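You operate a simulated robot arm through the tools that you are given. There is no shell and no other tool. Be economical: measure what you need, move in short steps, check, and stop when the job is done.

You run a simulated robot arm. Do the job below in one go: nothing can be reset, and whatever is moved stays where it is left.

## Task
Stop the shaker, unclamp the stack and tip the pan into the cup.
Fine: lid and sieve go on the grey mat, the pan back on its seat.

It is judged by the outcome, as a careful person would: the job done as asked, and still so three seconds after it is handed in. It fails if anything else is knocked over, pushed out of place, dropped, spilled or broken. Lids that push on must go on centred and level and be pressed home; caps that screw on are set level and turned clockwise until they are tight.

## Robot
A 7-joint arm with a two-finger parallel gripper, fixed in place. Base frame: the origin is at the foot of the arm, x ahead of it, y to its left, z up; the work surface is at about z = 0. Units: cm, rad, N and s.
With the tool pointing down near the work surface it reaches from about 22 to 58 cm from the base axis. Its first joint turns from -1.152 to 1.152 rad. Payload 2.5 kg.
The TCP is the grasp point between the finger pads, 2.3 cm short of the fingertips. In the tool frame z runs along the fingers and y along their closing line. The gripper opens to 9.4 cm. The fingers are 3.8 cm wide and 1 cm thick; the gripper's body (5.4 by 9.6 cm) begins 3.9 cm behind the TCP.
Orientation is that of the tool frame in the base frame, as a unit quaternion [x, y, z, w]. With the fingers straight down and closing along the base's y, the tool's x points along the base's -x, its y along +y and its z along -z.

## Interface
- The arm moves only by the tool servo_tool. Its arguments are lists of equal length, an entry for each row: "fingers": the closure, from 0 (fully open) to 1 (shut); "translation": the shift along the tool's x, y, z in cm, a list of three; "rot": the turn, a rotation vector about the tool's x, y, z in rad, a list of three. In form: {"fingers": [fingers, ...], "translation": [[x, y, z], ...], "rot": [[wx, wy, wz], ...]}. A call has 1 to 20 rows; each row is the pose to reach, as a shift and turn from the pose commanded when the call began, along the tool's axes at that moment. Rows are played at 5 a second. More than 5 cm and 0.15 rad between two rows, or a gripper value outside its range, and nothing of the call is played. Where a pose cannot be reached the arm comes as near as it can. A force on the tool above 40 N (or 10 N above the force at the start of the call, whichever is more), or a blocked arm, ends the call early, and 0.2 s more pass. Each finger travels about 10.8 cm/s and halts on what it meets, pressing with about 34 N; the grip force reading is that of the motor and also rises with nothing between the fingers. The clock runs only during rows and for 0.2 s after the last one: add rows that repeat a pose to give the fingers time. It gives the time, the measured TCP pose, the force on the tool (base axes), the opening and the grip force at its end, in the units of the frame above (readings bear some noise), with the torque about the TCP (base axes, N m) and any sound that the robot's microphone picked up.
- Cameras (640 x 400 px; columns grow to the right, rows downward): "scene" is fixed at [13.1, -42.44, 52.86]; the picture's right is [0.69, -0.73, 0.00], its down [-0.51, -0.48, -0.71] and it looks along [0.52, 0.49, -0.70] (base axes); focal length 214 px, centre (320, 200). "wrist" rides on the gripper at [8.7, 1.6, -7.5] in the tool frame; the picture's right is [-0.18, 0.98, 0.00], its down [-0.58, -0.11, -0.81] and it looks along [-0.79, -0.15, 0.59] (tool axes); focal length 243 px, centre (320, 200). There is no depth. A picture from a camera that has moved, and an enlarged one, comes with that camera's place and axes in the base frame and with its lens.
- camera(camera): a new picture of that camera. The clock stands still meanwhile.
- inspect(camera, box): a new picture of the part [left, top, right, bottom] of that camera's present view, enlarged. The clock stands still meanwhile.
- job_done(): hands the job in; it is judged then, once.

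Work in short steps. Places have to be worked out from the pictures, the camera data and where the tool is seen: move nearer, look again, correct. Check each grasp and each placing, and mend what went wrong. You have 120 turns and 84 pictures in all, those below and enlarged ones among them. Open the gripper and draw the arm clear of the work before you hand the job in, unless the task says otherwise; then end with one line.

The tools are called after ">>>" as name(argument=value, ...) on one line, values as JSON. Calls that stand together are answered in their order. servo_tool: Moves the arm, as the interface text tells. Its arguments: {"type":"object","properties":{"fingers":{"type":"array"},"translation":{"type":"array"},"rot":{"type":"array"}},"required":["fingers","translation","rot"]} The other tools are called the same way: camera (camera) takes a picture; inspect (camera, box) takes an enlarged picture of a part of a camera's view; job_done () hands the job in.

At the start:

```text
t: 0.0
eef_pos: [33.1, -20.7, 37.32]
ee_rot: [0.001, 1.0, -0.001, -0.001]
wrist_force: [-1.2, -0.7, 0.6]
moment: [-0.01, -0.01, 0.01]
gripper_width: 9.41
grip_force: 0.1
```

scene: 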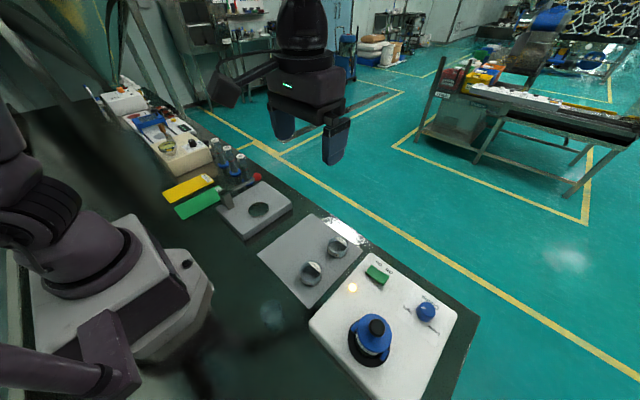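
wrist: 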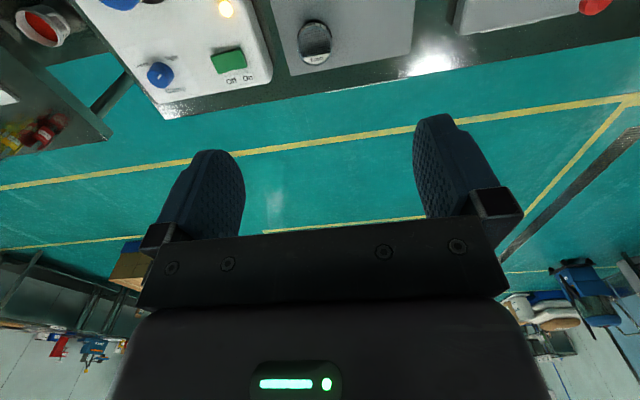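

The scene shows a shaker at lower right, a grey mat with two small items, and a device with a red lever. I'll enlarge the areas to identify them.

>>> inspect(camera="scene", box=[290, 230, 490, 400])

>>> inspect(camera="scene", box=[160, 130, 370, 310])

>>> inspect(camera="wrist", box=[0, 0, 640, 130])

```text
2.35 times, centred on (390, 315) of scene
camera zoom: at [13.1, -42.44, 52.86], right [0.69, -0.73, 0.0], down [-0.51, -0.48, -0.71], along [0.52, 0.49, -0.7], focal length 505 px, centre (155, -71)
```

zoom: 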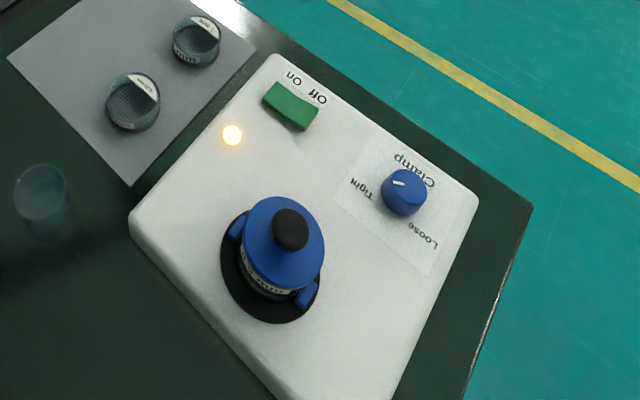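

```text
2.22 times, centred on (265, 220) of scene
camera zoom: at [13.1, -42.44, 52.86], right [0.69, -0.73, 0.0], down [-0.51, -0.48, -0.71], along [0.52, 0.49, -0.7], focal length 477 px, centre (442, 156)
```

zoom: 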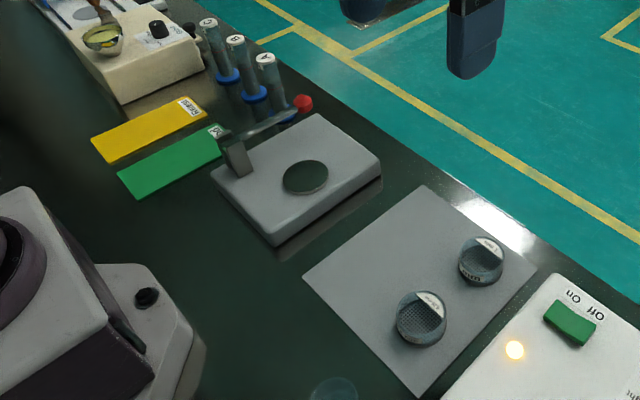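

```text
1.00 times, centred on (320, 65) of wrist (not enlarged: the box is as wide or as high as the picture)
camera zoom: at [24.43, -19.04, 44.72], right [0.18, 0.98, 0.0], down [0.58, -0.11, 0.81], along [0.79, -0.15, -0.59], focal length 243 px, centre (320, 335)
```

zoom: 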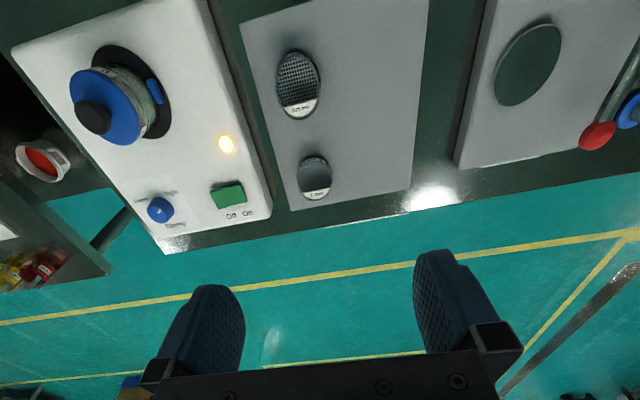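

Rough triangulation (base cm):
- Stack axis is near (26.6, -42.4), with the lid knob top at z≈13.
- The rocker is near (39.5, -36), with Off on its -y half.
- The clamp knob is near (39, -47.5).
- The cup is near (18, -23).
- The free part of the mat is around y -18..-8.

I'll move nearer to the shaker for a close look.

>>> servo_tool(fingers=[0, 0, 0, 0, 0, 0], translation=[[1, -1.5, 2], [2, -3, 4], [3, -5, 6], [4, -7, 8], [5, -9, 10], [6, -11, 12]], rot=[[0, 0, 0.1], [0, 0, 0.2], [0, 0, 0.3], [0, 0, 0.4], [0, 0, 0.5], [0, 0, 0.6]])

>>> inspect(camera="wrist", box=[0, 0, 640, 130])

>>> camera(camera="wrist")

```text
t: 1.4
eef_pos: [26.98, -31.97, 25.27]
ee_rot: [0.297, 0.955, -0.001, 0.001]
wrist_force: [-0.2, -0.8, 0.5]
moment: [0.0, 0.01, -0.01]
gripper_width: 9.43
grip_force: 0.0
```

```text
1.00 times, centred on (320, 65) of wrist (not enlarged: the box is as wide or as high as the picture)
camera zoom: at [20.73, -25.76, 32.65], right [0.71, 0.71, 0.0], down [0.42, -0.42, 0.81], along [0.57, -0.57, -0.59], focal length 243 px, centre (320, 335)
```

zoom: 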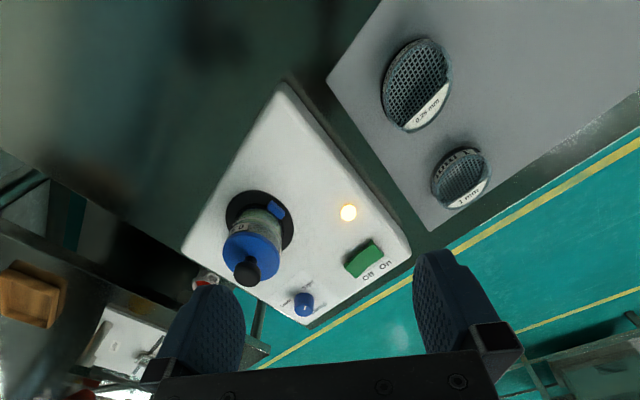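

```text
77 pictures are left
camera wrist: at [20.73, -25.76, 32.65], right [0.71, 0.71, 0.0], down [0.42, -0.42, 0.81], along [0.57, -0.57, -0.59], focal length 243 px, centre (320, 200)
```

wrist: 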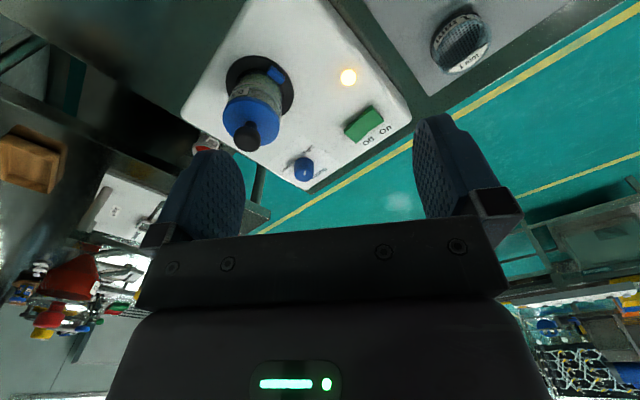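

The lamp is lit, so it's still running. I'll zoom in on the rocker and clamp labels.

>>> inspect(camera="wrist", box=[200, 40, 420, 190])

>>> inspect(camera="scene", box=[390, 270, 480, 350])

>>> inspect(camera="scene", box=[340, 250, 420, 310])

```text
2.67 times, centred on (310, 115) of wrist
camera zoom: at [20.73, -25.76, 32.65], right [0.71, 0.71, 0.0], down [0.42, -0.42, 0.81], along [0.57, -0.57, -0.59], focal length 647 px, centre (347, 427)
```

zoom: 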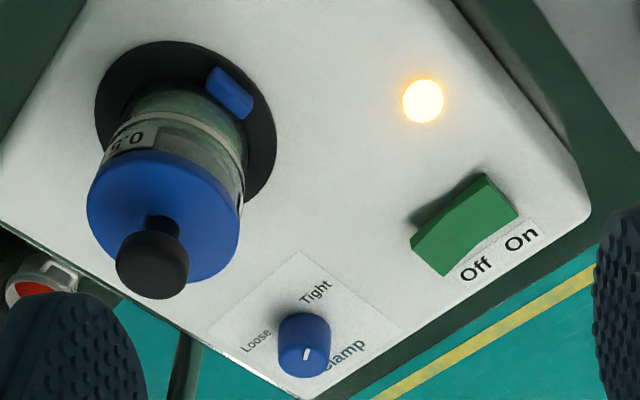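

```text
5.00 times, centred on (435, 310) of scene
camera zoom: at [13.1, -42.44, 52.86], right [0.69, -0.73, 0.0], down [-0.51, -0.48, -0.71], along [0.52, 0.49, -0.7], focal length 1072 px, centre (-255, -350)
```

zoom: 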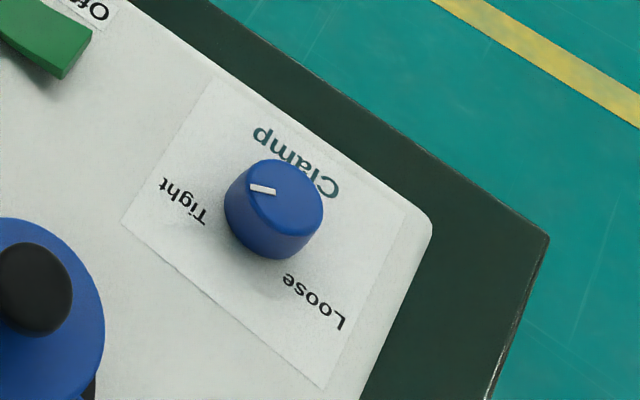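

```text
6.67 times, centred on (380, 280) of scene
camera zoom: at [13.1, -42.44, 52.86], right [0.69, -0.73, 0.0], down [-0.51, -0.48, -0.71], along [0.52, 0.49, -0.7], focal length 1430 px, centre (-80, -333)
```

zoom: 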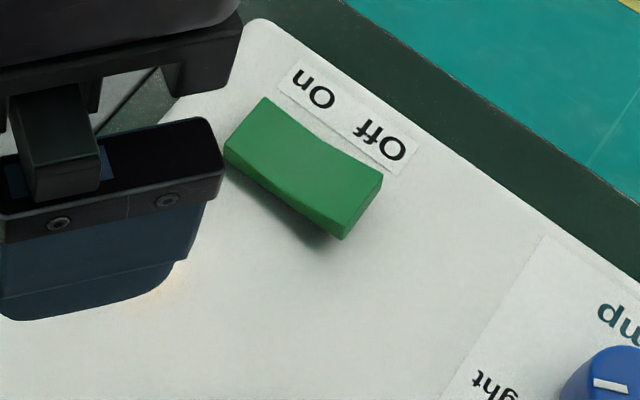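

The rocker's raised end is Off (-y side), and the dial's pointer is at Tight with Loose about 110–130° counter-clockwise. I'll close the fingers, square the tool and hover over the Off half.

>>> servo_tool(fingers=[0.3, 0.6, 1, 1, 1, 1, 1], translation=[[-2.3, 0.4, 2], [-4.6, 0.7, 4], [-6.9, 1.1, 6.1], [-9.2, 1.4, 8.2], [-11.5, 1.8, 10.2], [-13.7, 2.14, 12.3], [-13.7, 2.14, 12.3]], rot=[[0, 0, -0.1], [0, 0, -0.2], [0, 0, -0.3], [0, 0, -0.4], [0, 0, -0.5], [0, 0, -0.603], [0, 0, -0.603]])

>>> inspect(camera="scene", box=[330, 220, 470, 320])

>>> inspect(camera="wrist", box=[0, 0, 640, 130])

```text
t: 3.0
eef_pos: [39.8, -37.74, 13.19]
ee_rot: [-0.002, 1.0, 0.0, 0.0]
wrist_force: [-0.5, 0.3, 0.1]
moment: [-0.01, 0.02, -0.01]
gripper_width: 0.01
grip_force: 33.8
```

```text
4.00 times, centred on (400, 270) of scene
camera zoom: at [13.1, -42.44, 52.86], right [0.69, -0.73, 0.0], down [-0.51, -0.48, -0.71], along [0.52, 0.49, -0.7], focal length 858 px, centre (0, -80)
```

zoom: 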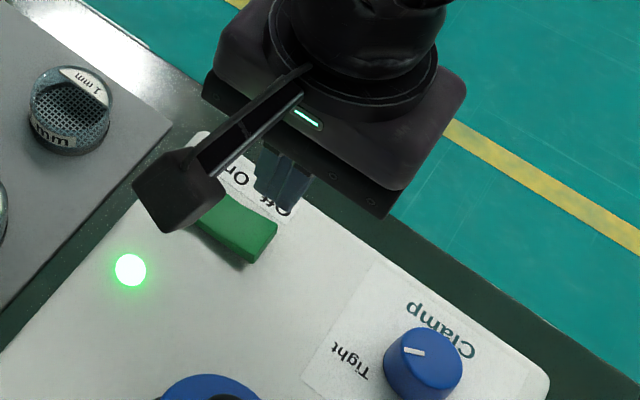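

```text
1.00 times, centred on (320, 65) of wrist (not enlarged: the box is as wide or as high as the picture)
camera zoom: at [31.08, -36.15, 20.67], right [0.18, 0.98, 0.0], down [0.58, -0.1, 0.81], along [0.79, -0.15, -0.59], focal length 243 px, centre (320, 335)
```

zoom: 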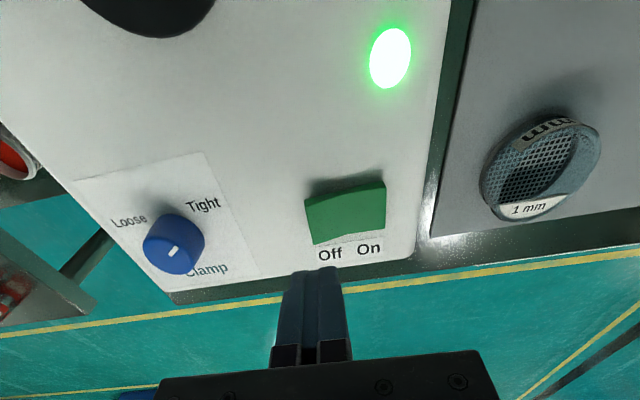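

The lamp has gone from amber to green, so I'll still put the rocker to Off. Off half is at about (39, -37.6), and I'll press down in small steps.

>>> servo_tool(fingers=[1, 1, 1, 1, 1, 1, 1, 1, 1, 1], translation=[[0.6, -0.2, 2.5], [0.6, -0.2, 4.5], [0.6, -0.2, 5.0], [0.6, -0.2, 5.3], [0.6, -0.2, 5.6], [0.6, -0.2, 5.9], [0.6, -0.2, 6.2], [0.6, -0.2, 6.5], [0.6, -0.2, 6.8], [0.6, -0.2, 7.1]], rot=[[0, 0, 0], [0, 0, 0], [0, 0, 0], [0, 0, 0], [0, 0, 0], [0, 0, 0], [0, 0, 0], [0, 0, 0], [0, 0, 0], [0, 0, 0]])

>>> inspect(camera="scene", box=[330, 220, 470, 320])

```text
t: 4.0
eef_pos: [39.01, -38.08, 8.45]
ee_rot: [-0.002, 1.0, -0.002, -0.001]
wrist_force: [-2.9, 3.8, 6.2]
moment: [0.17, 0.05, 0.03]
gripper_width: 0.01
grip_force: 34.8
stopped in row 4: the force on the tool passed its limit at 47 N (the readings are from after the stop); the commanded pose is now the measured one
```

```text
4.00 times, centred on (400, 270) of scene
camera zoom: at [13.1, -42.44, 52.87], right [0.69, -0.73, 0.0], down [-0.51, -0.48, -0.71], along [0.52, 0.49, -0.7], focal length 858 px, centre (0, -80)
```

zoom: 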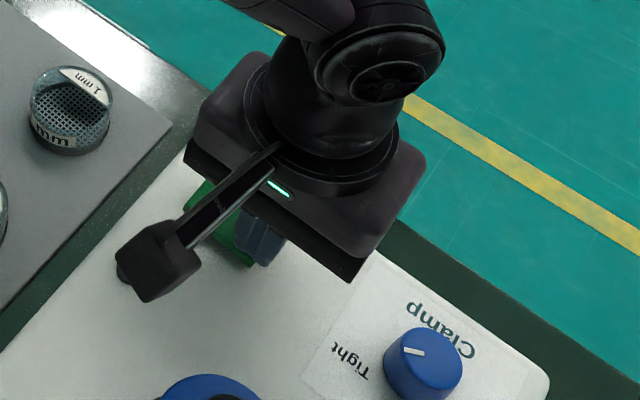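

It touched at tip z≈6.1 with 47 N. I'll lift and check whether the rocker flipped.

>>> servo_tool(fingers=[1, 1, 1], translation=[[0, 0, -2], [1.5, 0, -5], [3, 0, -8]], rot=[[0, 0, 0], [0, 0, 0], [0, 0, 0]])

>>> inspect(camera="wrist", box=[230, 30, 450, 170])

>>> inspect(camera="scene", box=[300, 240, 460, 360])

```text
t: 4.8
eef_pos: [36.01, -37.9, 16.29]
ee_rot: [-0.002, 1.0, -0.001, -0.001]
wrist_force: [0.0, 0.0, 1.0]
moment: [0.02, 0.02, 0.01]
gripper_width: 0.0
grip_force: 34.2
```

```text
2.86 times, centred on (340, 100) of wrist
camera zoom: at [27.32, -36.28, 23.72], right [0.18, 0.98, 0.0], down [0.58, -0.1, 0.81], along [0.79, -0.15, -0.59], focal length 693 px, centre (263, 486)
```

zoom: 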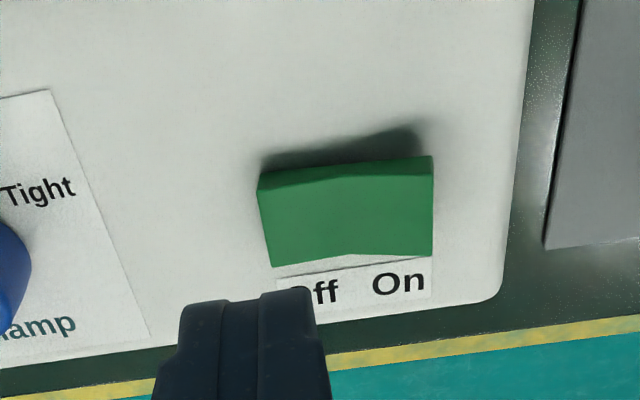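

```text
3.33 times, centred on (380, 300) of scene
camera zoom: at [13.1, -42.44, 52.86], right [0.69, -0.73, 0.0], down [-0.51, -0.48, -0.71], along [0.52, 0.49, -0.7], focal length 715 px, centre (120, -133)
```

zoom: 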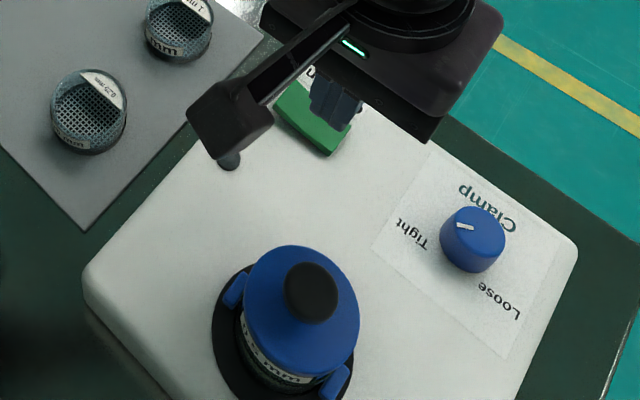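

The rocker flipped to Off and the lamp is out. Triangulating puts the clamp knob at about (38.4, -46.9), top z≈7.9. I'll hover above it with the gripper yawed -1.5 and check reach.

>>> servo_tool(fingers=[1, 0.8, 0.6, 0.4, 0.3, 0.2, 0.2, 0.2, 0.2, 0.2, 0.2, 0.2], translation=[[-0.2, -0.9, 0.1], [-0.4, -1.8, 0.2], [-0.7, -2.7, 0.3], [-1, -3.6, 0.5], [-1.2, -4.5, 0.7], [-1.4, -5.4, 0.9], [-1.7, -6.3, 1.1], [-1.9, -7.2, 1.2], [-2.2, -8.1, 1.3], [-2.4, -9, 1.3], [-2.4, -9, 1.3], [-2.4, -9, 1.3]], rot=[[0, 0, 0.14], [0, 0, 0.28], [0, 0, 0.42], [0, 0, 0.56], [0, 0, 0.7], [0, 0, 0.84], [0, 0, 0.98], [0, 0, 1.12], [0, 0, 1.26], [0, 0, 1.4], [0, 0, 1.5], [0, 0, 1.5]])

>>> inspect(camera="scene", box=[340, 240, 500, 350])

>>> inspect(camera="wrist", box=[0, 0, 640, 130])

```text
t: 7.3
eef_pos: [38.0, -46.62, 15.01]
ee_rot: [0.681, 0.732, -0.002, 0.001]
wrist_force: [0.0, 0.3, 0.2]
moment: [-0.01, 0.01, -0.03]
gripper_width: 7.5
grip_force: 0.0
out of reach, approached as far as the arm can: row 10, 11, 12
```

```text
3.64 times, centred on (420, 295) of scene
camera zoom: at [13.1, -42.44, 52.86], right [0.69, -0.73, 0.0], down [-0.51, -0.48, -0.71], along [0.52, 0.49, -0.7], focal length 780 px, centre (-44, -146)
```

zoom: 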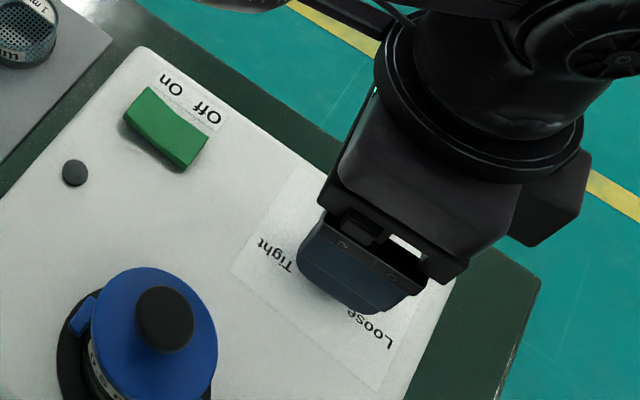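

```text
1.00 times, centred on (320, 65) of wrist (not enlarged: the box is as wide or as high as the picture)
camera zoom: at [39.1, -37.82, 22.44], right [0.99, -0.11, 0.0], down [-0.07, -0.59, 0.81], along [-0.09, -0.8, -0.59], focal length 243 px, centre (320, 335)
```

zoom: 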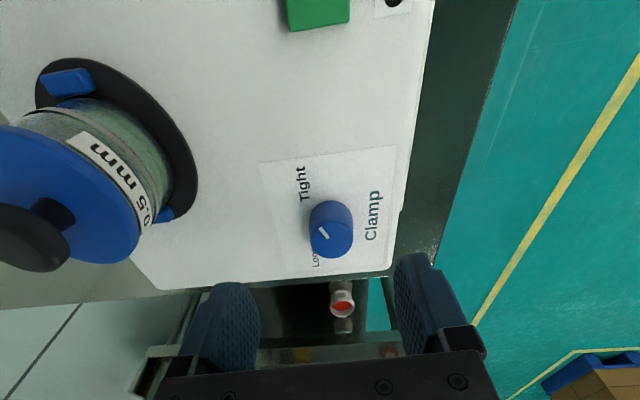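

The vertical tool is about 0.5 cm short of the knob (≈(38.5, -47.1)), so I'll tilt the fingers outward 0.25 rad and come closer to check.

>>> servo_tool(fingers=[0.2, 0.2, 0.2, 0.2, 0.2], translation=[[0, 0, 0.5], [0, 0, 1], [-0.2, 0.1, 2], [-0.2, 0.1, 3], [-0.2, 0.1, 3]], rot=[[0, -0.12, 0], [0, -0.25, 0], [0, -0.25, 0], [0, -0.25, 0], [0, -0.25, 0]])

>>> inspect(camera="scene", box=[380, 250, 480, 340])

>>> camera(camera="wrist")

```text
t: 8.6
eef_pos: [38.27, -46.9, 12.26]
ee_rot: [0.675, 0.726, -0.087, 0.093]
wrist_force: [-0.2, 0.3, 0.9]
moment: [0.0, 0.01, -0.02]
gripper_width: 7.51
grip_force: 0.1
```

```text
4.44 times, centred on (430, 295) of scene
camera zoom: at [13.1, -42.44, 52.86], right [0.69, -0.73, 0.0], down [-0.51, -0.48, -0.71], along [0.52, 0.49, -0.7], focal length 953 px, centre (-169, -222)
```

zoom: 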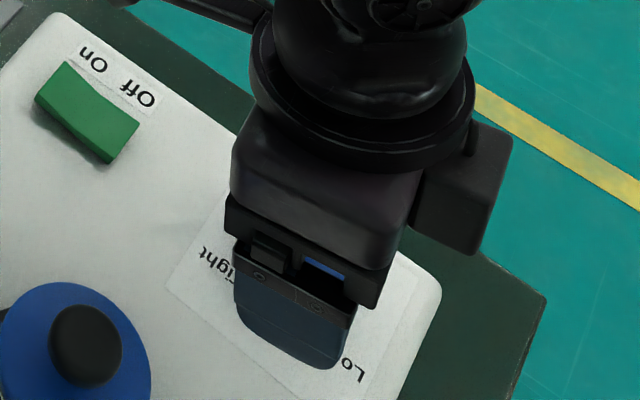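

```text
65 pictures are left
camera wrist: at [39.03, -36.53, 17.14], right [0.99, -0.1, 0.05], down [-0.08, -0.37, 0.93], along [-0.08, -0.92, -0.37], focal length 243 px, centre (320, 200)
```

wrist: 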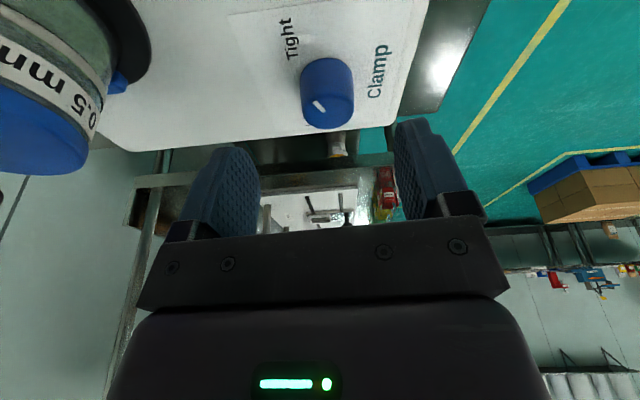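

The knob centre is near (38.6, -47.0), between the fingers in the view. I'll descend vertically to TCP z≈8.4.

>>> servo_tool(fingers=[0.2, 0.2, 0.2, 0.2, 0.2, 0.2], translation=[[0, 0.3, 0], [0.22, 0.3, 1], [0.42, 0.3, 1.9], [0.63, 0.3, 2.8], [0.85, 0.3, 3.75], [0.85, 0.3, 3.75]], rot=[[0, 0, 0], [0, 0, 0], [0, 0, 0], [0, 0, 0], [0, 0, 0], [0, 0, 0]])

>>> inspect(camera="scene", box=[380, 250, 480, 340])

>>> camera(camera="wrist")

```text
t: 9.9
eef_pos: [38.52, -46.88, 8.63]
ee_rot: [0.675, 0.727, -0.085, 0.092]
wrist_force: [0.4, 0.5, 0.4]
moment: [-0.01, 0.03, 0.03]
gripper_width: 7.52
grip_force: 0.1
```

```text
4.44 times, centred on (430, 295) of scene
camera zoom: at [13.1, -42.44, 52.86], right [0.69, -0.73, 0.0], down [-0.51, -0.48, -0.71], along [0.52, 0.49, -0.7], focal length 953 px, centre (-169, -222)
```

zoom: 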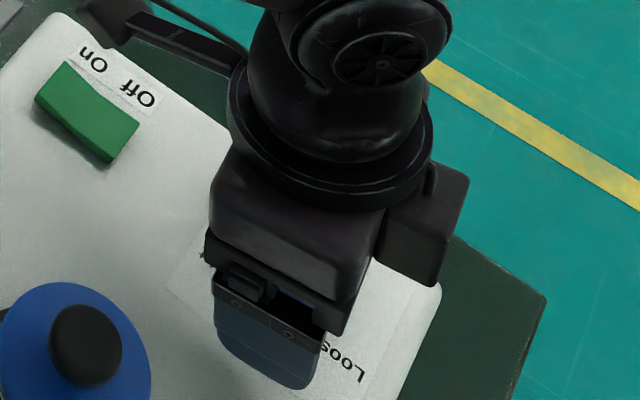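

```text
63 pictures are left
camera wrist: at [39.35, -36.63, 13.46], right [0.99, -0.1, 0.05], down [-0.08, -0.37, 0.93], along [-0.08, -0.92, -0.37], focal length 243 px, centre (320, 200)
```

wrist: 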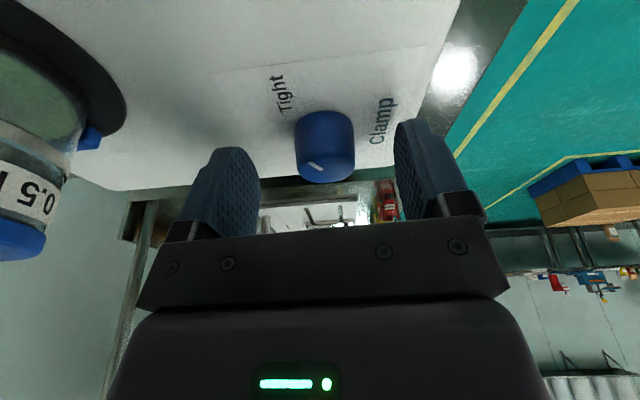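

The knob sits between the pads. I'll lower 0.3 cm more and close.

>>> servo_tool(fingers=[0.2, 1, 1, 1, 1], translation=[[0.07, 0.15, 0.3], [0.07, 0.15, 0.3], [0.07, 0.15, 0.3], [0.07, 0.15, 0.3], [0.07, 0.15, 0.3]], rot=[[0, 0, 0], [0, 0, 0], [0, 0, 0], [0, 0, 0], [0, 0, 0]])

```text
t: 11.2
eef_pos: [38.84, -46.84, 8.19]
ee_rot: [0.675, 0.727, -0.085, 0.094]
wrist_force: [12.8, -2.1, -5.3]
moment: [-0.32, -0.3, 0.07]
gripper_width: 3.06
grip_force: 45.1
```

Gripped at 3.06 cm. The knob is pulling the tool a little toward +x, so I'll shift 0.2 and turn counter-clockwise about the vertical.

>>> servo_tool(fingers=[1, 1, 1, 1, 1, 1, 1, 1, 1], translation=[[0, 0.2, 0], [0, 0.2, 0], [0, 0.2, 0], [0, 0.2, 0], [0, 0.2, 0], [0, 0.2, 0], [0, 0.2, 0], [0, 0.2, 0], [0, 0.2, 0]], rot=[[0, 0, 0], [-0.034, 0, -0.136], [-0.069, 0, -0.271], [-0.104, 0, -0.407], [-0.138, 0, -0.543], [-0.173, 0, -0.678], [-0.207, 0, -0.814], [-0.242, 0, -0.95], [-0.242, 0, -0.95]])

>>> inspect(camera="scene", box=[330, 270, 480, 370])

>>> camera(camera="wrist")

```text
t: 13.2
eef_pos: [38.48, -47.16, 8.03]
ee_rot: [0.254, 0.959, -0.038, 0.12]
wrist_force: [-29.1, -4.8, 22.3]
moment: [-0.21, 0.91, -0.07]
gripper_width: 3.02
grip_force: 45.0
```

```text
4.00 times, centred on (405, 320) of scene
camera zoom: at [13.09, -42.43, 52.88], right [0.69, -0.73, 0.0], down [-0.51, -0.48, -0.71], along [0.52, 0.49, -0.7], focal length 858 px, centre (-20, -280)
```

zoom: 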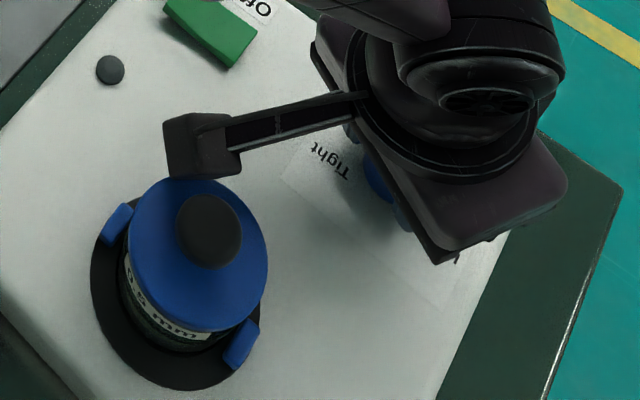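

```text
61 pictures are left
camera wrist: at [30.4, -40.74, 13.05], right [0.64, 0.77, 0.03], down [0.27, -0.26, 0.93], along [0.72, -0.59, -0.37], focal length 243 px, centre (320, 200)
```

wrist: 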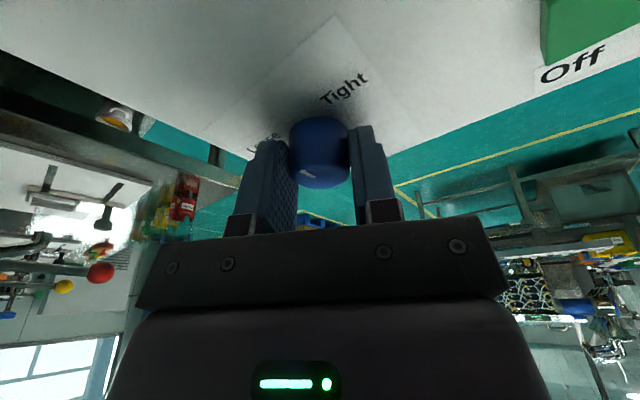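

The knob turned with the gripper and the clamp tabs have moved. The wrist camera is close to the stack, so I won't turn further this way; I'll release, rise and check the pointer.

>>> servo_tool(fingers=[0.2, 0.2, 0.2, 0.2], translation=[[0, 0, 0], [0, 0, 0], [-0.6, 0, -2.4], [-1.2, 0, -4.7]], rot=[[0, 0, 0], [0, 0, 0], [0, 0, 0], [0, 0, 0]])

>>> camera(camera="wrist")

>>> inspect(camera="scene", box=[330, 270, 480, 370])

```text
t: 14.2
eef_pos: [38.82, -46.95, 13.1]
ee_rot: [0.252, 0.959, -0.033, 0.121]
wrist_force: [0.0, 0.0, -0.3]
moment: [0.01, -0.04, 0.0]
gripper_width: 7.53
grip_force: 0.1
```

```text
60 pictures are left
camera wrist: at [30.85, -40.42, 18.0], right [0.64, 0.77, 0.04], down [0.26, -0.27, 0.93], along [0.72, -0.58, -0.38], focal length 243 px, centre (320, 200)
```

wrist: 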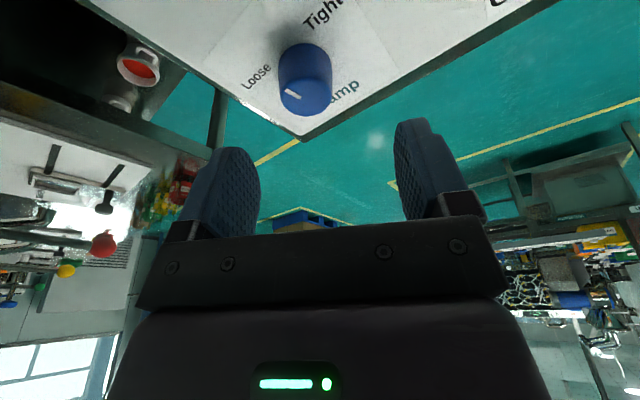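

```text
4.00 times, centred on (405, 320) of scene
camera zoom: at [13.1, -42.44, 52.86], right [0.69, -0.73, 0.0], down [-0.51, -0.48, -0.71], along [0.52, 0.49, -0.7], focal length 858 px, centre (-20, -280)
```

zoom: 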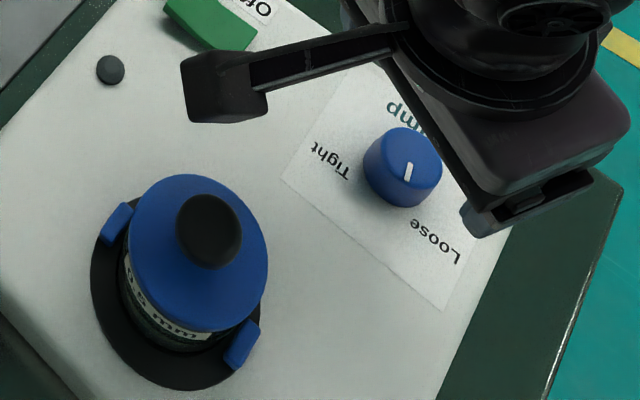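

The pointer is about halfway, with roughly 50° left to Loose. I'll unwind the wrist above the knob, descend and regrip.

>>> servo_tool(fingers=[0.2, 0.2, 0.2, 0.2, 0.2, 0.2, 0.2, 0.2, 0.2, 0.2, 0.2, 0.2, 0.2, 1, 1, 1, 1], translation=[[0, 0, 0], [0, 0, 0], [0, 0, 0], [0, 0, 0], [0, 0, 0], [0, 0, 0], [0, 0, 0], [0, -0.19, 0], [0.3, -0.19, 1.2], [0.6, -0.19, 2.4], [0.9, -0.19, 3.6], [1.2, -0.19, 4.75], [1.2, -0.19, 4.75], [1.2, -0.19, 4.75], [1.2, -0.19, 4.75], [1.2, -0.19, 4.75], [1.2, -0.19, 4.75]], rot=[[0.034, 0, 0.136], [0.069, 0, 0.271], [0.104, 0, 0.407], [0.138, 0, 0.543], [0.173, 0, 0.678], [0.207, 0, 0.814], [0.242, 0, 0.95], [0.242, 0, 0.95], [0.242, 0, 0.95], [0.242, 0, 0.95], [0.242, 0, 0.95], [0.242, 0, 0.95], [0.242, 0, 0.95], [0.242, 0, 0.95], [0.242, 0, 0.95], [0.242, 0, 0.95], [0.242, 0, 0.95]])

```text
t: 17.8
eef_pos: [38.79, -46.93, 8.21]
ee_rot: [0.674, 0.727, -0.086, 0.094]
wrist_force: [7.4, -6.5, -6.4]
moment: [0.06, -0.17, 0.03]
gripper_width: 3.06
grip_force: 45.1
```

Regripped cleanly, so I'll turn counter-clockwise again.

>>> servo_tool(fingers=[1, 1, 1, 1, 1, 1, 1, 1], translation=[[0, 0.1, 0], [0, 0.1, 0], [0, 0.1, 0], [0, 0, 0], [0, 0, 0], [0, 0, 0], [0, 0, 0], [0, 0, 0]], rot=[[-0.034, 0, -0.136], [-0.069, 0, -0.271], [-0.104, 0, -0.407], [-0.138, 0, -0.543], [-0.173, 0, -0.678], [-0.207, 0, -0.814], [-0.242, 0, -0.95], [-0.242, 0, -0.95]])

>>> inspect(camera="scene", box=[330, 270, 480, 370])

```text
t: 18.5
eef_pos: [38.45, -47.03, 8.21]
ee_rot: [0.541, 0.832, -0.071, 0.101]
wrist_force: [-3.9, 5.1, 2.3]
moment: [-0.32, -0.19, 0.01]
gripper_width: 3.05
grip_force: 45.0
stopped in row 3: the force on the tool passed its limit at 41 N (the readings are from after the stop); the commanded pose is now the measured one
```

```text
4.00 times, centred on (405, 320) of scene
camera zoom: at [13.1, -42.44, 52.87], right [0.69, -0.73, 0.0], down [-0.51, -0.48, -0.71], along [0.52, 0.49, -0.7], focal length 858 px, centre (-20, -280)
```

zoom: 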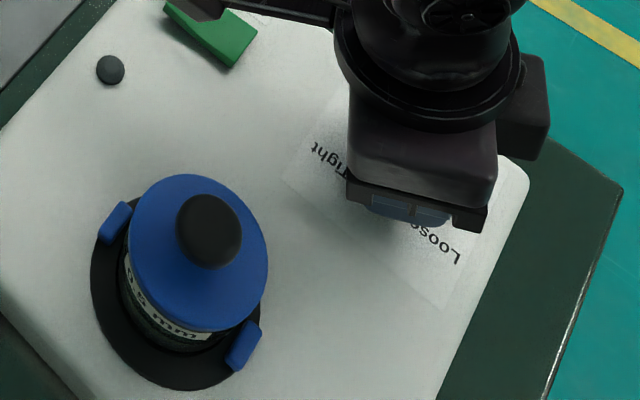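

It stopped on side force after about 0.35 rad. The commanded pose is now relaxed, so I'll continue turning.

>>> servo_tool(fingers=[1, 1, 1, 1, 1, 1], translation=[[0, 0, 0], [0, 0, 0], [0, 0, 0], [0, 0, 0], [0, 0, 0], [0, 0, 0]], rot=[[-0.025, 0, -0.1], [-0.05, 0, -0.2], [-0.076, 0, -0.3], [-0.1, 0, -0.4], [-0.126, 0, -0.5], [-0.151, 0, -0.6]])

>>> inspect(camera="scene", box=[330, 270, 480, 370])

```text
t: 19.9
eef_pos: [38.43, -47.25, 8.23]
ee_rot: [0.263, 0.957, -0.038, 0.114]
wrist_force: [-16.6, -12.3, -0.9]
moment: [-0.39, 0.2, -0.39]
gripper_width: 3.04
grip_force: 44.5
```

```text
4.00 times, centred on (405, 320) of scene
camera zoom: at [13.1, -42.44, 52.86], right [0.69, -0.73, 0.0], down [-0.51, -0.48, -0.71], along [0.52, 0.49, -0.7], focal length 858 px, centre (-20, -280)
```

zoom: 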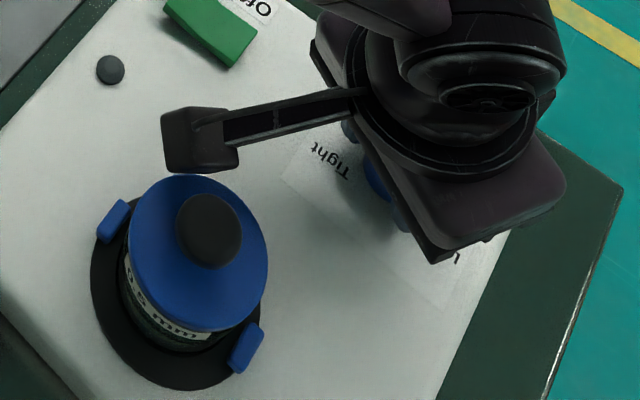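

The torque rose to -0.39 N·m about z, probably the end stop. I'll release, rise and check the pointer and clamps.

>>> servo_tool(fingers=[0.2, 0.2, 0.2, 0.2], translation=[[0, 0, 0], [0, 0, 0], [-0.6, 0, -2.4], [-1.2, 0, -4.7]], rot=[[0, 0, 0], [0, 0, 0], [0, 0, 0], [0, 0, 0]])

>>> inspect(camera="scene", box=[330, 270, 480, 370])

```text
t: 20.9
eef_pos: [38.63, -47.01, 13.07]
ee_rot: [0.263, 0.957, -0.034, 0.117]
wrist_force: [1.0, 1.1, 0.2]
moment: [0.01, -0.02, -0.01]
gripper_width: 7.53
grip_force: 0.0
```

```text
4.00 times, centred on (405, 320) of scene
camera zoom: at [13.1, -42.44, 52.86], right [0.69, -0.73, 0.0], down [-0.51, -0.48, -0.71], along [0.52, 0.49, -0.7], focal length 858 px, centre (-20, -280)
```

zoom: 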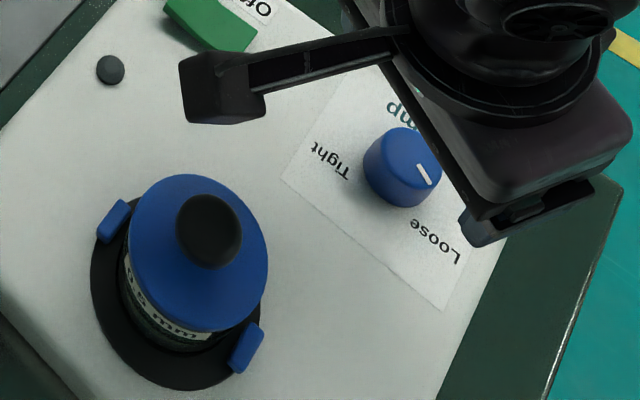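

The pointer is at Loose (~239°) and the tabs have opened. Now I'll raise and straighten the tool, before going over the lid knob.

>>> servo_tool(fingers=[0.2, 0.2, 0.2], translation=[[-0.6, 0, -2.4], [-1.2, 0, -4.8], [-1.7, 0, -6.8]], rot=[[0, 0.08, 0], [0, 0.16, 0], [0, 0.244, 0]])

```text
t: 21.7
eef_pos: [37.66, -46.11, 19.68]
ee_rot: [0.264, 0.964, -0.003, 0.0]
wrist_force: [-0.7, 0.6, -0.3]
moment: [0.0, -0.02, -0.02]
gripper_width: 7.53
grip_force: 0.1
out of reach, approached as far as the arm can: row 3
```

Next, over the stack at z≈24 with closing along x, then look.

>>> servo_tool(fingers=[0.2, 0.2, 0.2, 0.2, 0.2, 0.2, 0.2, 0.2], translation=[[1.5, -0.2, -1], [3, -0.4, -2], [4.6, -0.6, -3], [6.2, -0.8, -4], [7.8, -1, -4], [9.4, -1.2, -4], [11, -1.5, -4], [12.3, -1.7, -4]], rot=[[0, 0, 0.12], [0, 0, 0.24], [0, 0, 0.36], [0, 0, 0.48], [0, 0, 0.6], [0, 0, 0.72], [0, 0, 0.84], [0, 0, 0.97]])

>>> inspect(camera="wrist", box=[0, 0, 640, 130])

>>> inspect(camera="scene", box=[310, 260, 470, 380])

```text
t: 23.5
eef_pos: [26.5, -41.47, 23.67]
ee_rot: [0.684, 0.729, -0.003, 0.0]
wrist_force: [0.3, 0.3, -0.4]
moment: [0.0, 0.0, 0.02]
gripper_width: 7.52
grip_force: 0.1
```

```text
1.00 times, centred on (320, 65) of wrist (not enlarged: the box is as wide or as high as the picture)
camera zoom: at [27.63, -32.47, 30.95], right [0.99, -0.12, 0.0], down [-0.07, -0.58, 0.81], along [-0.1, -0.8, -0.59], focal length 243 px, centre (320, 335)
```

zoom: 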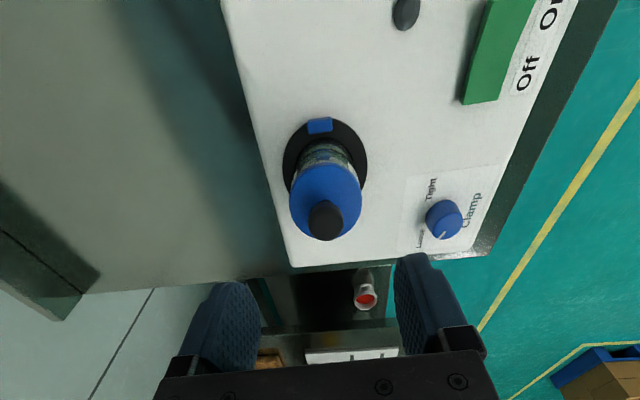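

```text
3.33 times, centred on (390, 320) of scene
camera zoom: at [13.1, -42.44, 52.86], right [0.69, -0.73, 0.0], down [-0.51, -0.48, -0.71], along [0.52, 0.49, -0.7], focal length 715 px, centre (87, -200)
```

zoom: 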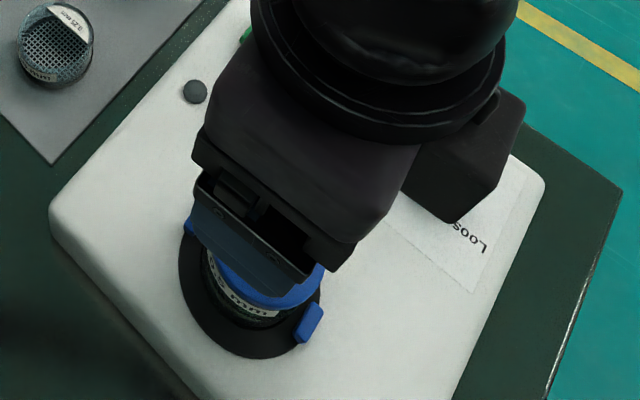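

The lid knob centre triangulates to (27.0, -42.1, 13.1), with the lid plate near z≈10.8. I'll descend partway and check alignment.

>>> servo_tool(fingers=[0.2, 0.2, 0.2, 0.2], translation=[[-0.66, 0.46, 2], [-0.66, 0.46, 4.5], [-0.66, 0.46, 6.8], [-0.66, 0.46, 6.8]], rot=[[0, 0, 0], [0, 0, 0], [0, 0, 0], [0, 0, 0]])

>>> inspect(camera="wrist", box=[0, 0, 640, 130])

>>> inspect(camera="scene", box=[310, 280, 430, 380])

```text
t: 24.5
eef_pos: [27.1, -41.89, 16.79]
ee_rot: [0.685, 0.729, -0.003, -0.001]
wrist_force: [-0.8, 0.5, -0.8]
moment: [-0.01, 0.0, 0.0]
gripper_width: 7.52
grip_force: 0.0
```

```text
1.00 times, centred on (320, 65) of wrist (not enlarged: the box is as wide or as high as the picture)
camera zoom: at [28.19, -33.1, 24.2], right [0.99, -0.12, 0.0], down [-0.07, -0.58, 0.81], along [-0.1, -0.8, -0.59], focal length 243 px, centre (320, 335)
```

zoom: 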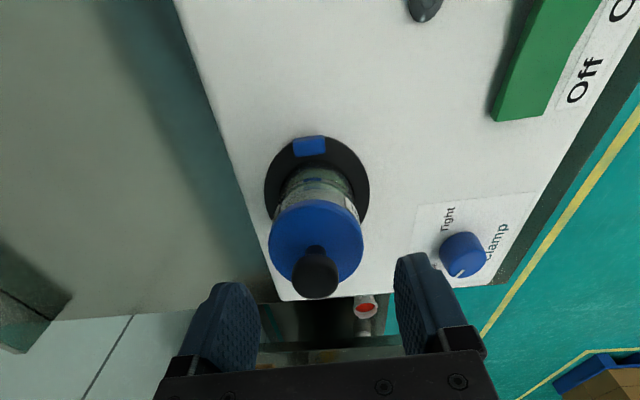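

```text
4.00 times, centred on (370, 330) of scene
camera zoom: at [13.1, -42.44, 52.86], right [0.69, -0.73, 0.0], down [-0.51, -0.48, -0.71], along [0.52, 0.49, -0.7], focal length 858 px, centre (120, -320)
```

zoom: 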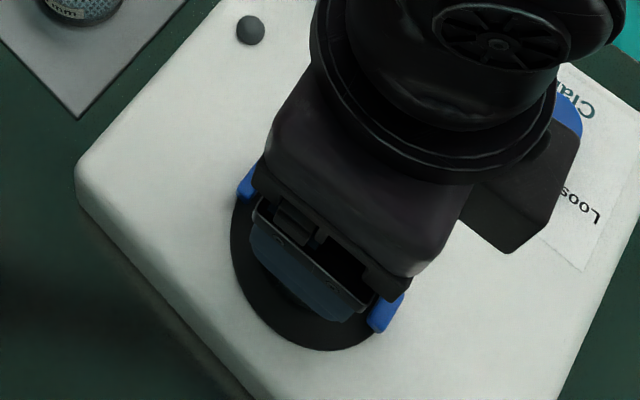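

The knob is at (26.8, -42.15). I'll make a small correction, descend to TCP z 13.9 and close.

>>> servo_tool(fingers=[0.2, 0.2, 0.2, 1, 1, 1, 1], translation=[[-0.25, -0.2, 1], [-0.25, -0.2, 2], [-0.25, -0.2, 2.9], [-0.25, -0.2, 2.9], [-0.25, -0.2, 2.9], [-0.25, -0.2, 2.9], [-0.25, -0.2, 2.9]], rot=[[0, 0, 0], [0, 0, 0], [0, 0, 0], [0, 0, 0], [0, 0, 0], [0, 0, 0], [0, 0, 0]])

>>> inspect(camera="wrist", box=[180, 0, 460, 170])

```text
t: 26.1
eef_pos: [26.9, -42.32, 13.93]
ee_rot: [0.683, 0.73, -0.003, -0.001]
wrist_force: [0.2, 0.0, -0.1]
moment: [0.04, 0.0, -0.04]
gripper_width: 5.38
grip_force: 34.3
```

```text
2.29 times, centred on (320, 85) of wrist
camera zoom: at [27.98, -33.52, 21.22], right [0.99, -0.12, 0.0], down [-0.07, -0.58, 0.81], along [-0.1, -0.8, -0.59], focal length 555 px, centre (320, 463)
```

zoom: 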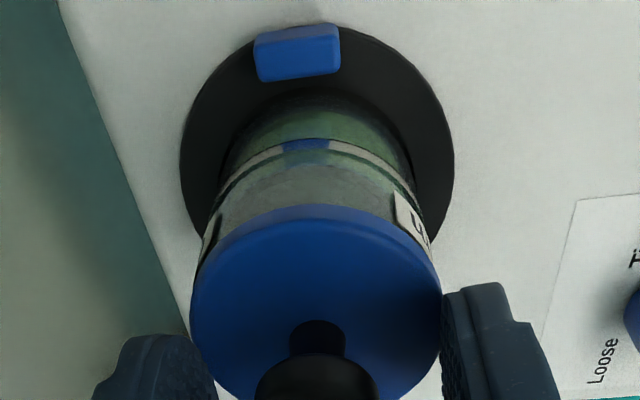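

It closed on the lid rim (5.38 cm), so the lid plate is higher than estimated. I'll open, rise 1 cm and close on the knob instead.

>>> servo_tool(fingers=[0.2, 0.2, 0.2, 0.2, 1, 1, 1, 1, 1], translation=[[0, 0, 0], [0, 0, 0], [0, 0, -1], [0, 0, -1], [0, 0, -1], [0, 0, -1], [0, 0, -1], [0, 0, -1], [0, 0, -1]], rot=[[0, 0, 0], [0, 0, 0], [0, 0, 0], [0, 0, 0], [0, 0, 0], [0, 0, 0], [0, 0, 0], [0, 0, 0], [0, 0, 0]])

>>> inspect(camera="wrist", box=[180, 0, 460, 170])

```text
t: 28.1
eef_pos: [26.95, -42.37, 15.0]
ee_rot: [0.684, 0.729, -0.003, -0.001]
wrist_force: [0.0, 1.0, 1.6]
moment: [-0.01, 0.05, -0.02]
gripper_width: 2.43
grip_force: 33.7
```

```text
2.29 times, centred on (320, 85) of wrist
camera zoom: at [27.97, -33.55, 22.3], right [0.99, -0.12, 0.0], down [-0.07, -0.58, 0.81], along [-0.1, -0.8, -0.59], focal length 555 px, centre (320, 463)
```

zoom: 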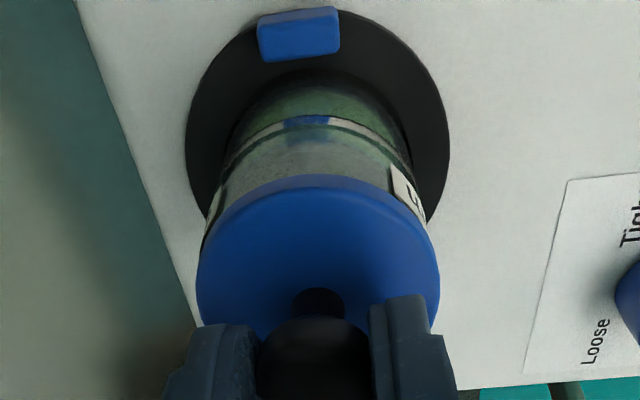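

The knob is held at 2.43 cm. I'll lift slowly and see whether only the lid comes.

>>> servo_tool(fingers=[1, 1, 1, 1, 1, 1], translation=[[0, 0, -0.3], [0, 0, -0.8], [0, 0, -1.4], [0, 0, -2.4], [0, 0, -3.6], [0, 0, -5]], rot=[[0, 0, 0], [0, 0, 0], [0, 0, 0], [0, 0, 0], [0, 0, 0], [0, 0, 0]])

>>> inspect(camera="wrist", box=[180, 0, 460, 170])

>>> inspect(camera="scene", box=[310, 280, 430, 380])

```text
t: 29.5
eef_pos: [26.97, -42.42, 20.1]
ee_rot: [0.684, 0.73, -0.003, -0.001]
wrist_force: [0.5, 0.0, -0.4]
moment: [0.0, 0.0, -0.01]
gripper_width: 0.0
grip_force: 33.9
```

```text
2.29 times, centred on (320, 85) of wrist
camera zoom: at [28.06, -33.53, 27.45], right [0.99, -0.12, 0.0], down [-0.07, -0.58, 0.81], along [-0.1, -0.8, -0.59], focal length 555 px, centre (320, 463)
```

zoom: 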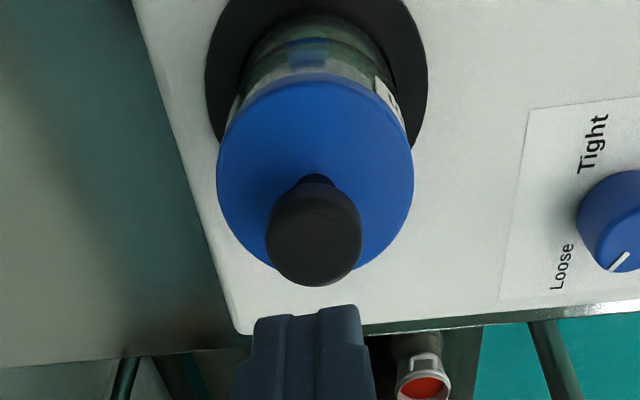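

```text
4.00 times, centred on (370, 330) of scene
camera zoom: at [13.1, -42.44, 52.86], right [0.69, -0.73, 0.0], down [-0.51, -0.48, -0.71], along [0.52, 0.49, -0.7], focal length 858 px, centre (120, -320)
```

zoom: 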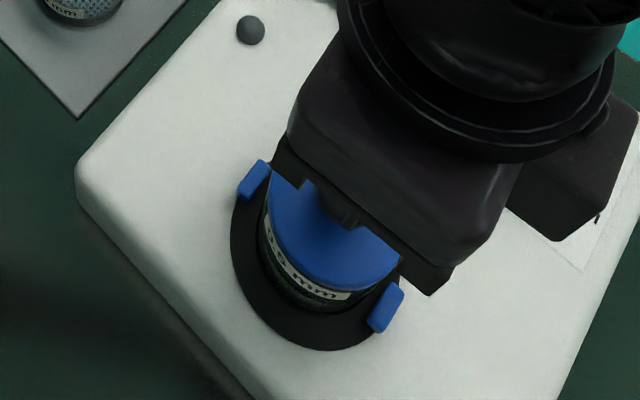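

It slipped off the rounded top. I'll go about 0.55 cm lower with a narrow opening, checking force before closing.

>>> servo_tool(fingers=[0.5, 0.5, 0.5, 0.5, 0.5, 0.5], translation=[[0, 0, 0], [0, 0, 2], [0, 0, 4], [0, 0, 5.2], [0, 0, 5.6], [0, 0, 5.6]], rot=[[0, 0, 0], [0, 0, 0], [0, 0, 0], [0, 0, 0], [0, 0, 0], [0, 0, 0]])

>>> inspect(camera="wrist", box=[220, 50, 420, 180])

```text
t: 30.9
eef_pos: [26.89, -42.11, 14.37]
ee_rot: [0.684, 0.729, -0.003, -0.001]
wrist_force: [0.1, 0.1, 0.1]
moment: [0.0, 0.03, 0.01]
gripper_width: 4.7
grip_force: 0.1
```

```text
3.08 times, centred on (320, 115) of wrist
camera zoom: at [27.99, -33.49, 21.74], right [0.99, -0.12, 0.0], down [-0.07, -0.58, 0.81], along [-0.1, -0.8, -0.59], focal length 746 px, centre (320, 462)
```

zoom: 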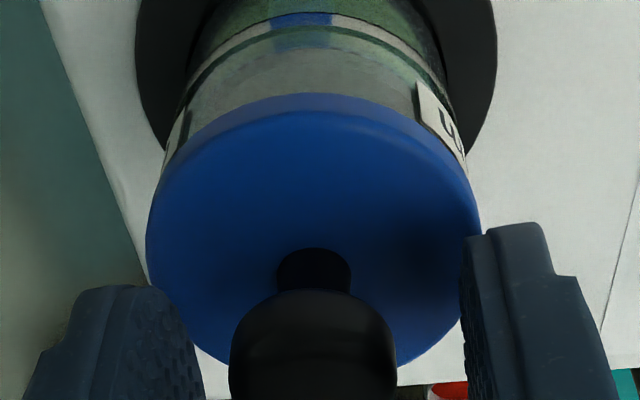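

No contact yet, so I'll lower 0.15, shift 0.25 toward +y and close.

>>> servo_tool(fingers=[0.5, 1, 1, 1], translation=[[0.25, 0, 0.15], [0.25, 0, 0.15], [0.25, 0, 0.15], [0.25, 0, 0.15]], rot=[[0, 0, 0], [0, 0, 0], [0, 0, 0], [0, 0, 0]])

>>> servo_tool(fingers=[1, 1, 1, 1], translation=[[0, 0, -0.2], [0, 0, -0.5], [0, 0, -0.9], [0, 0, -1.4]], rot=[[0, 0, 0], [0, 0, 0], [0, 0, 0], [0, 0, 0]])

>>> inspect(camera="wrist", box=[180, 0, 460, 170])

```text
t: 31.9
eef_pos: [26.88, -42.03, 14.33]
ee_rot: [0.684, 0.729, -0.004, -0.001]
wrist_force: [-0.8, -0.1, 0.3]
moment: [-0.01, 0.0, -0.03]
gripper_width: 2.43
grip_force: 34.3
```

```text
t: 32.9
eef_pos: [26.85, -41.76, 15.85]
ee_rot: [0.684, 0.729, -0.003, -0.001]
wrist_force: [-0.6, -0.4, 0.1]
moment: [-0.05, 0.0, -0.01]
gripper_width: 2.44
grip_force: 33.8
```

```text
2.29 times, centred on (320, 85) of wrist
camera zoom: at [27.95, -33.1, 23.01], right [0.99, -0.12, 0.0], down [-0.07, -0.58, 0.81], along [-0.1, -0.8, -0.59], focal length 555 px, centre (320, 463)
```

zoom: 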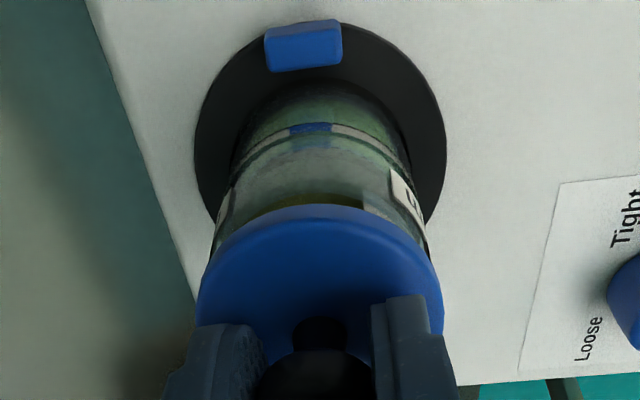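

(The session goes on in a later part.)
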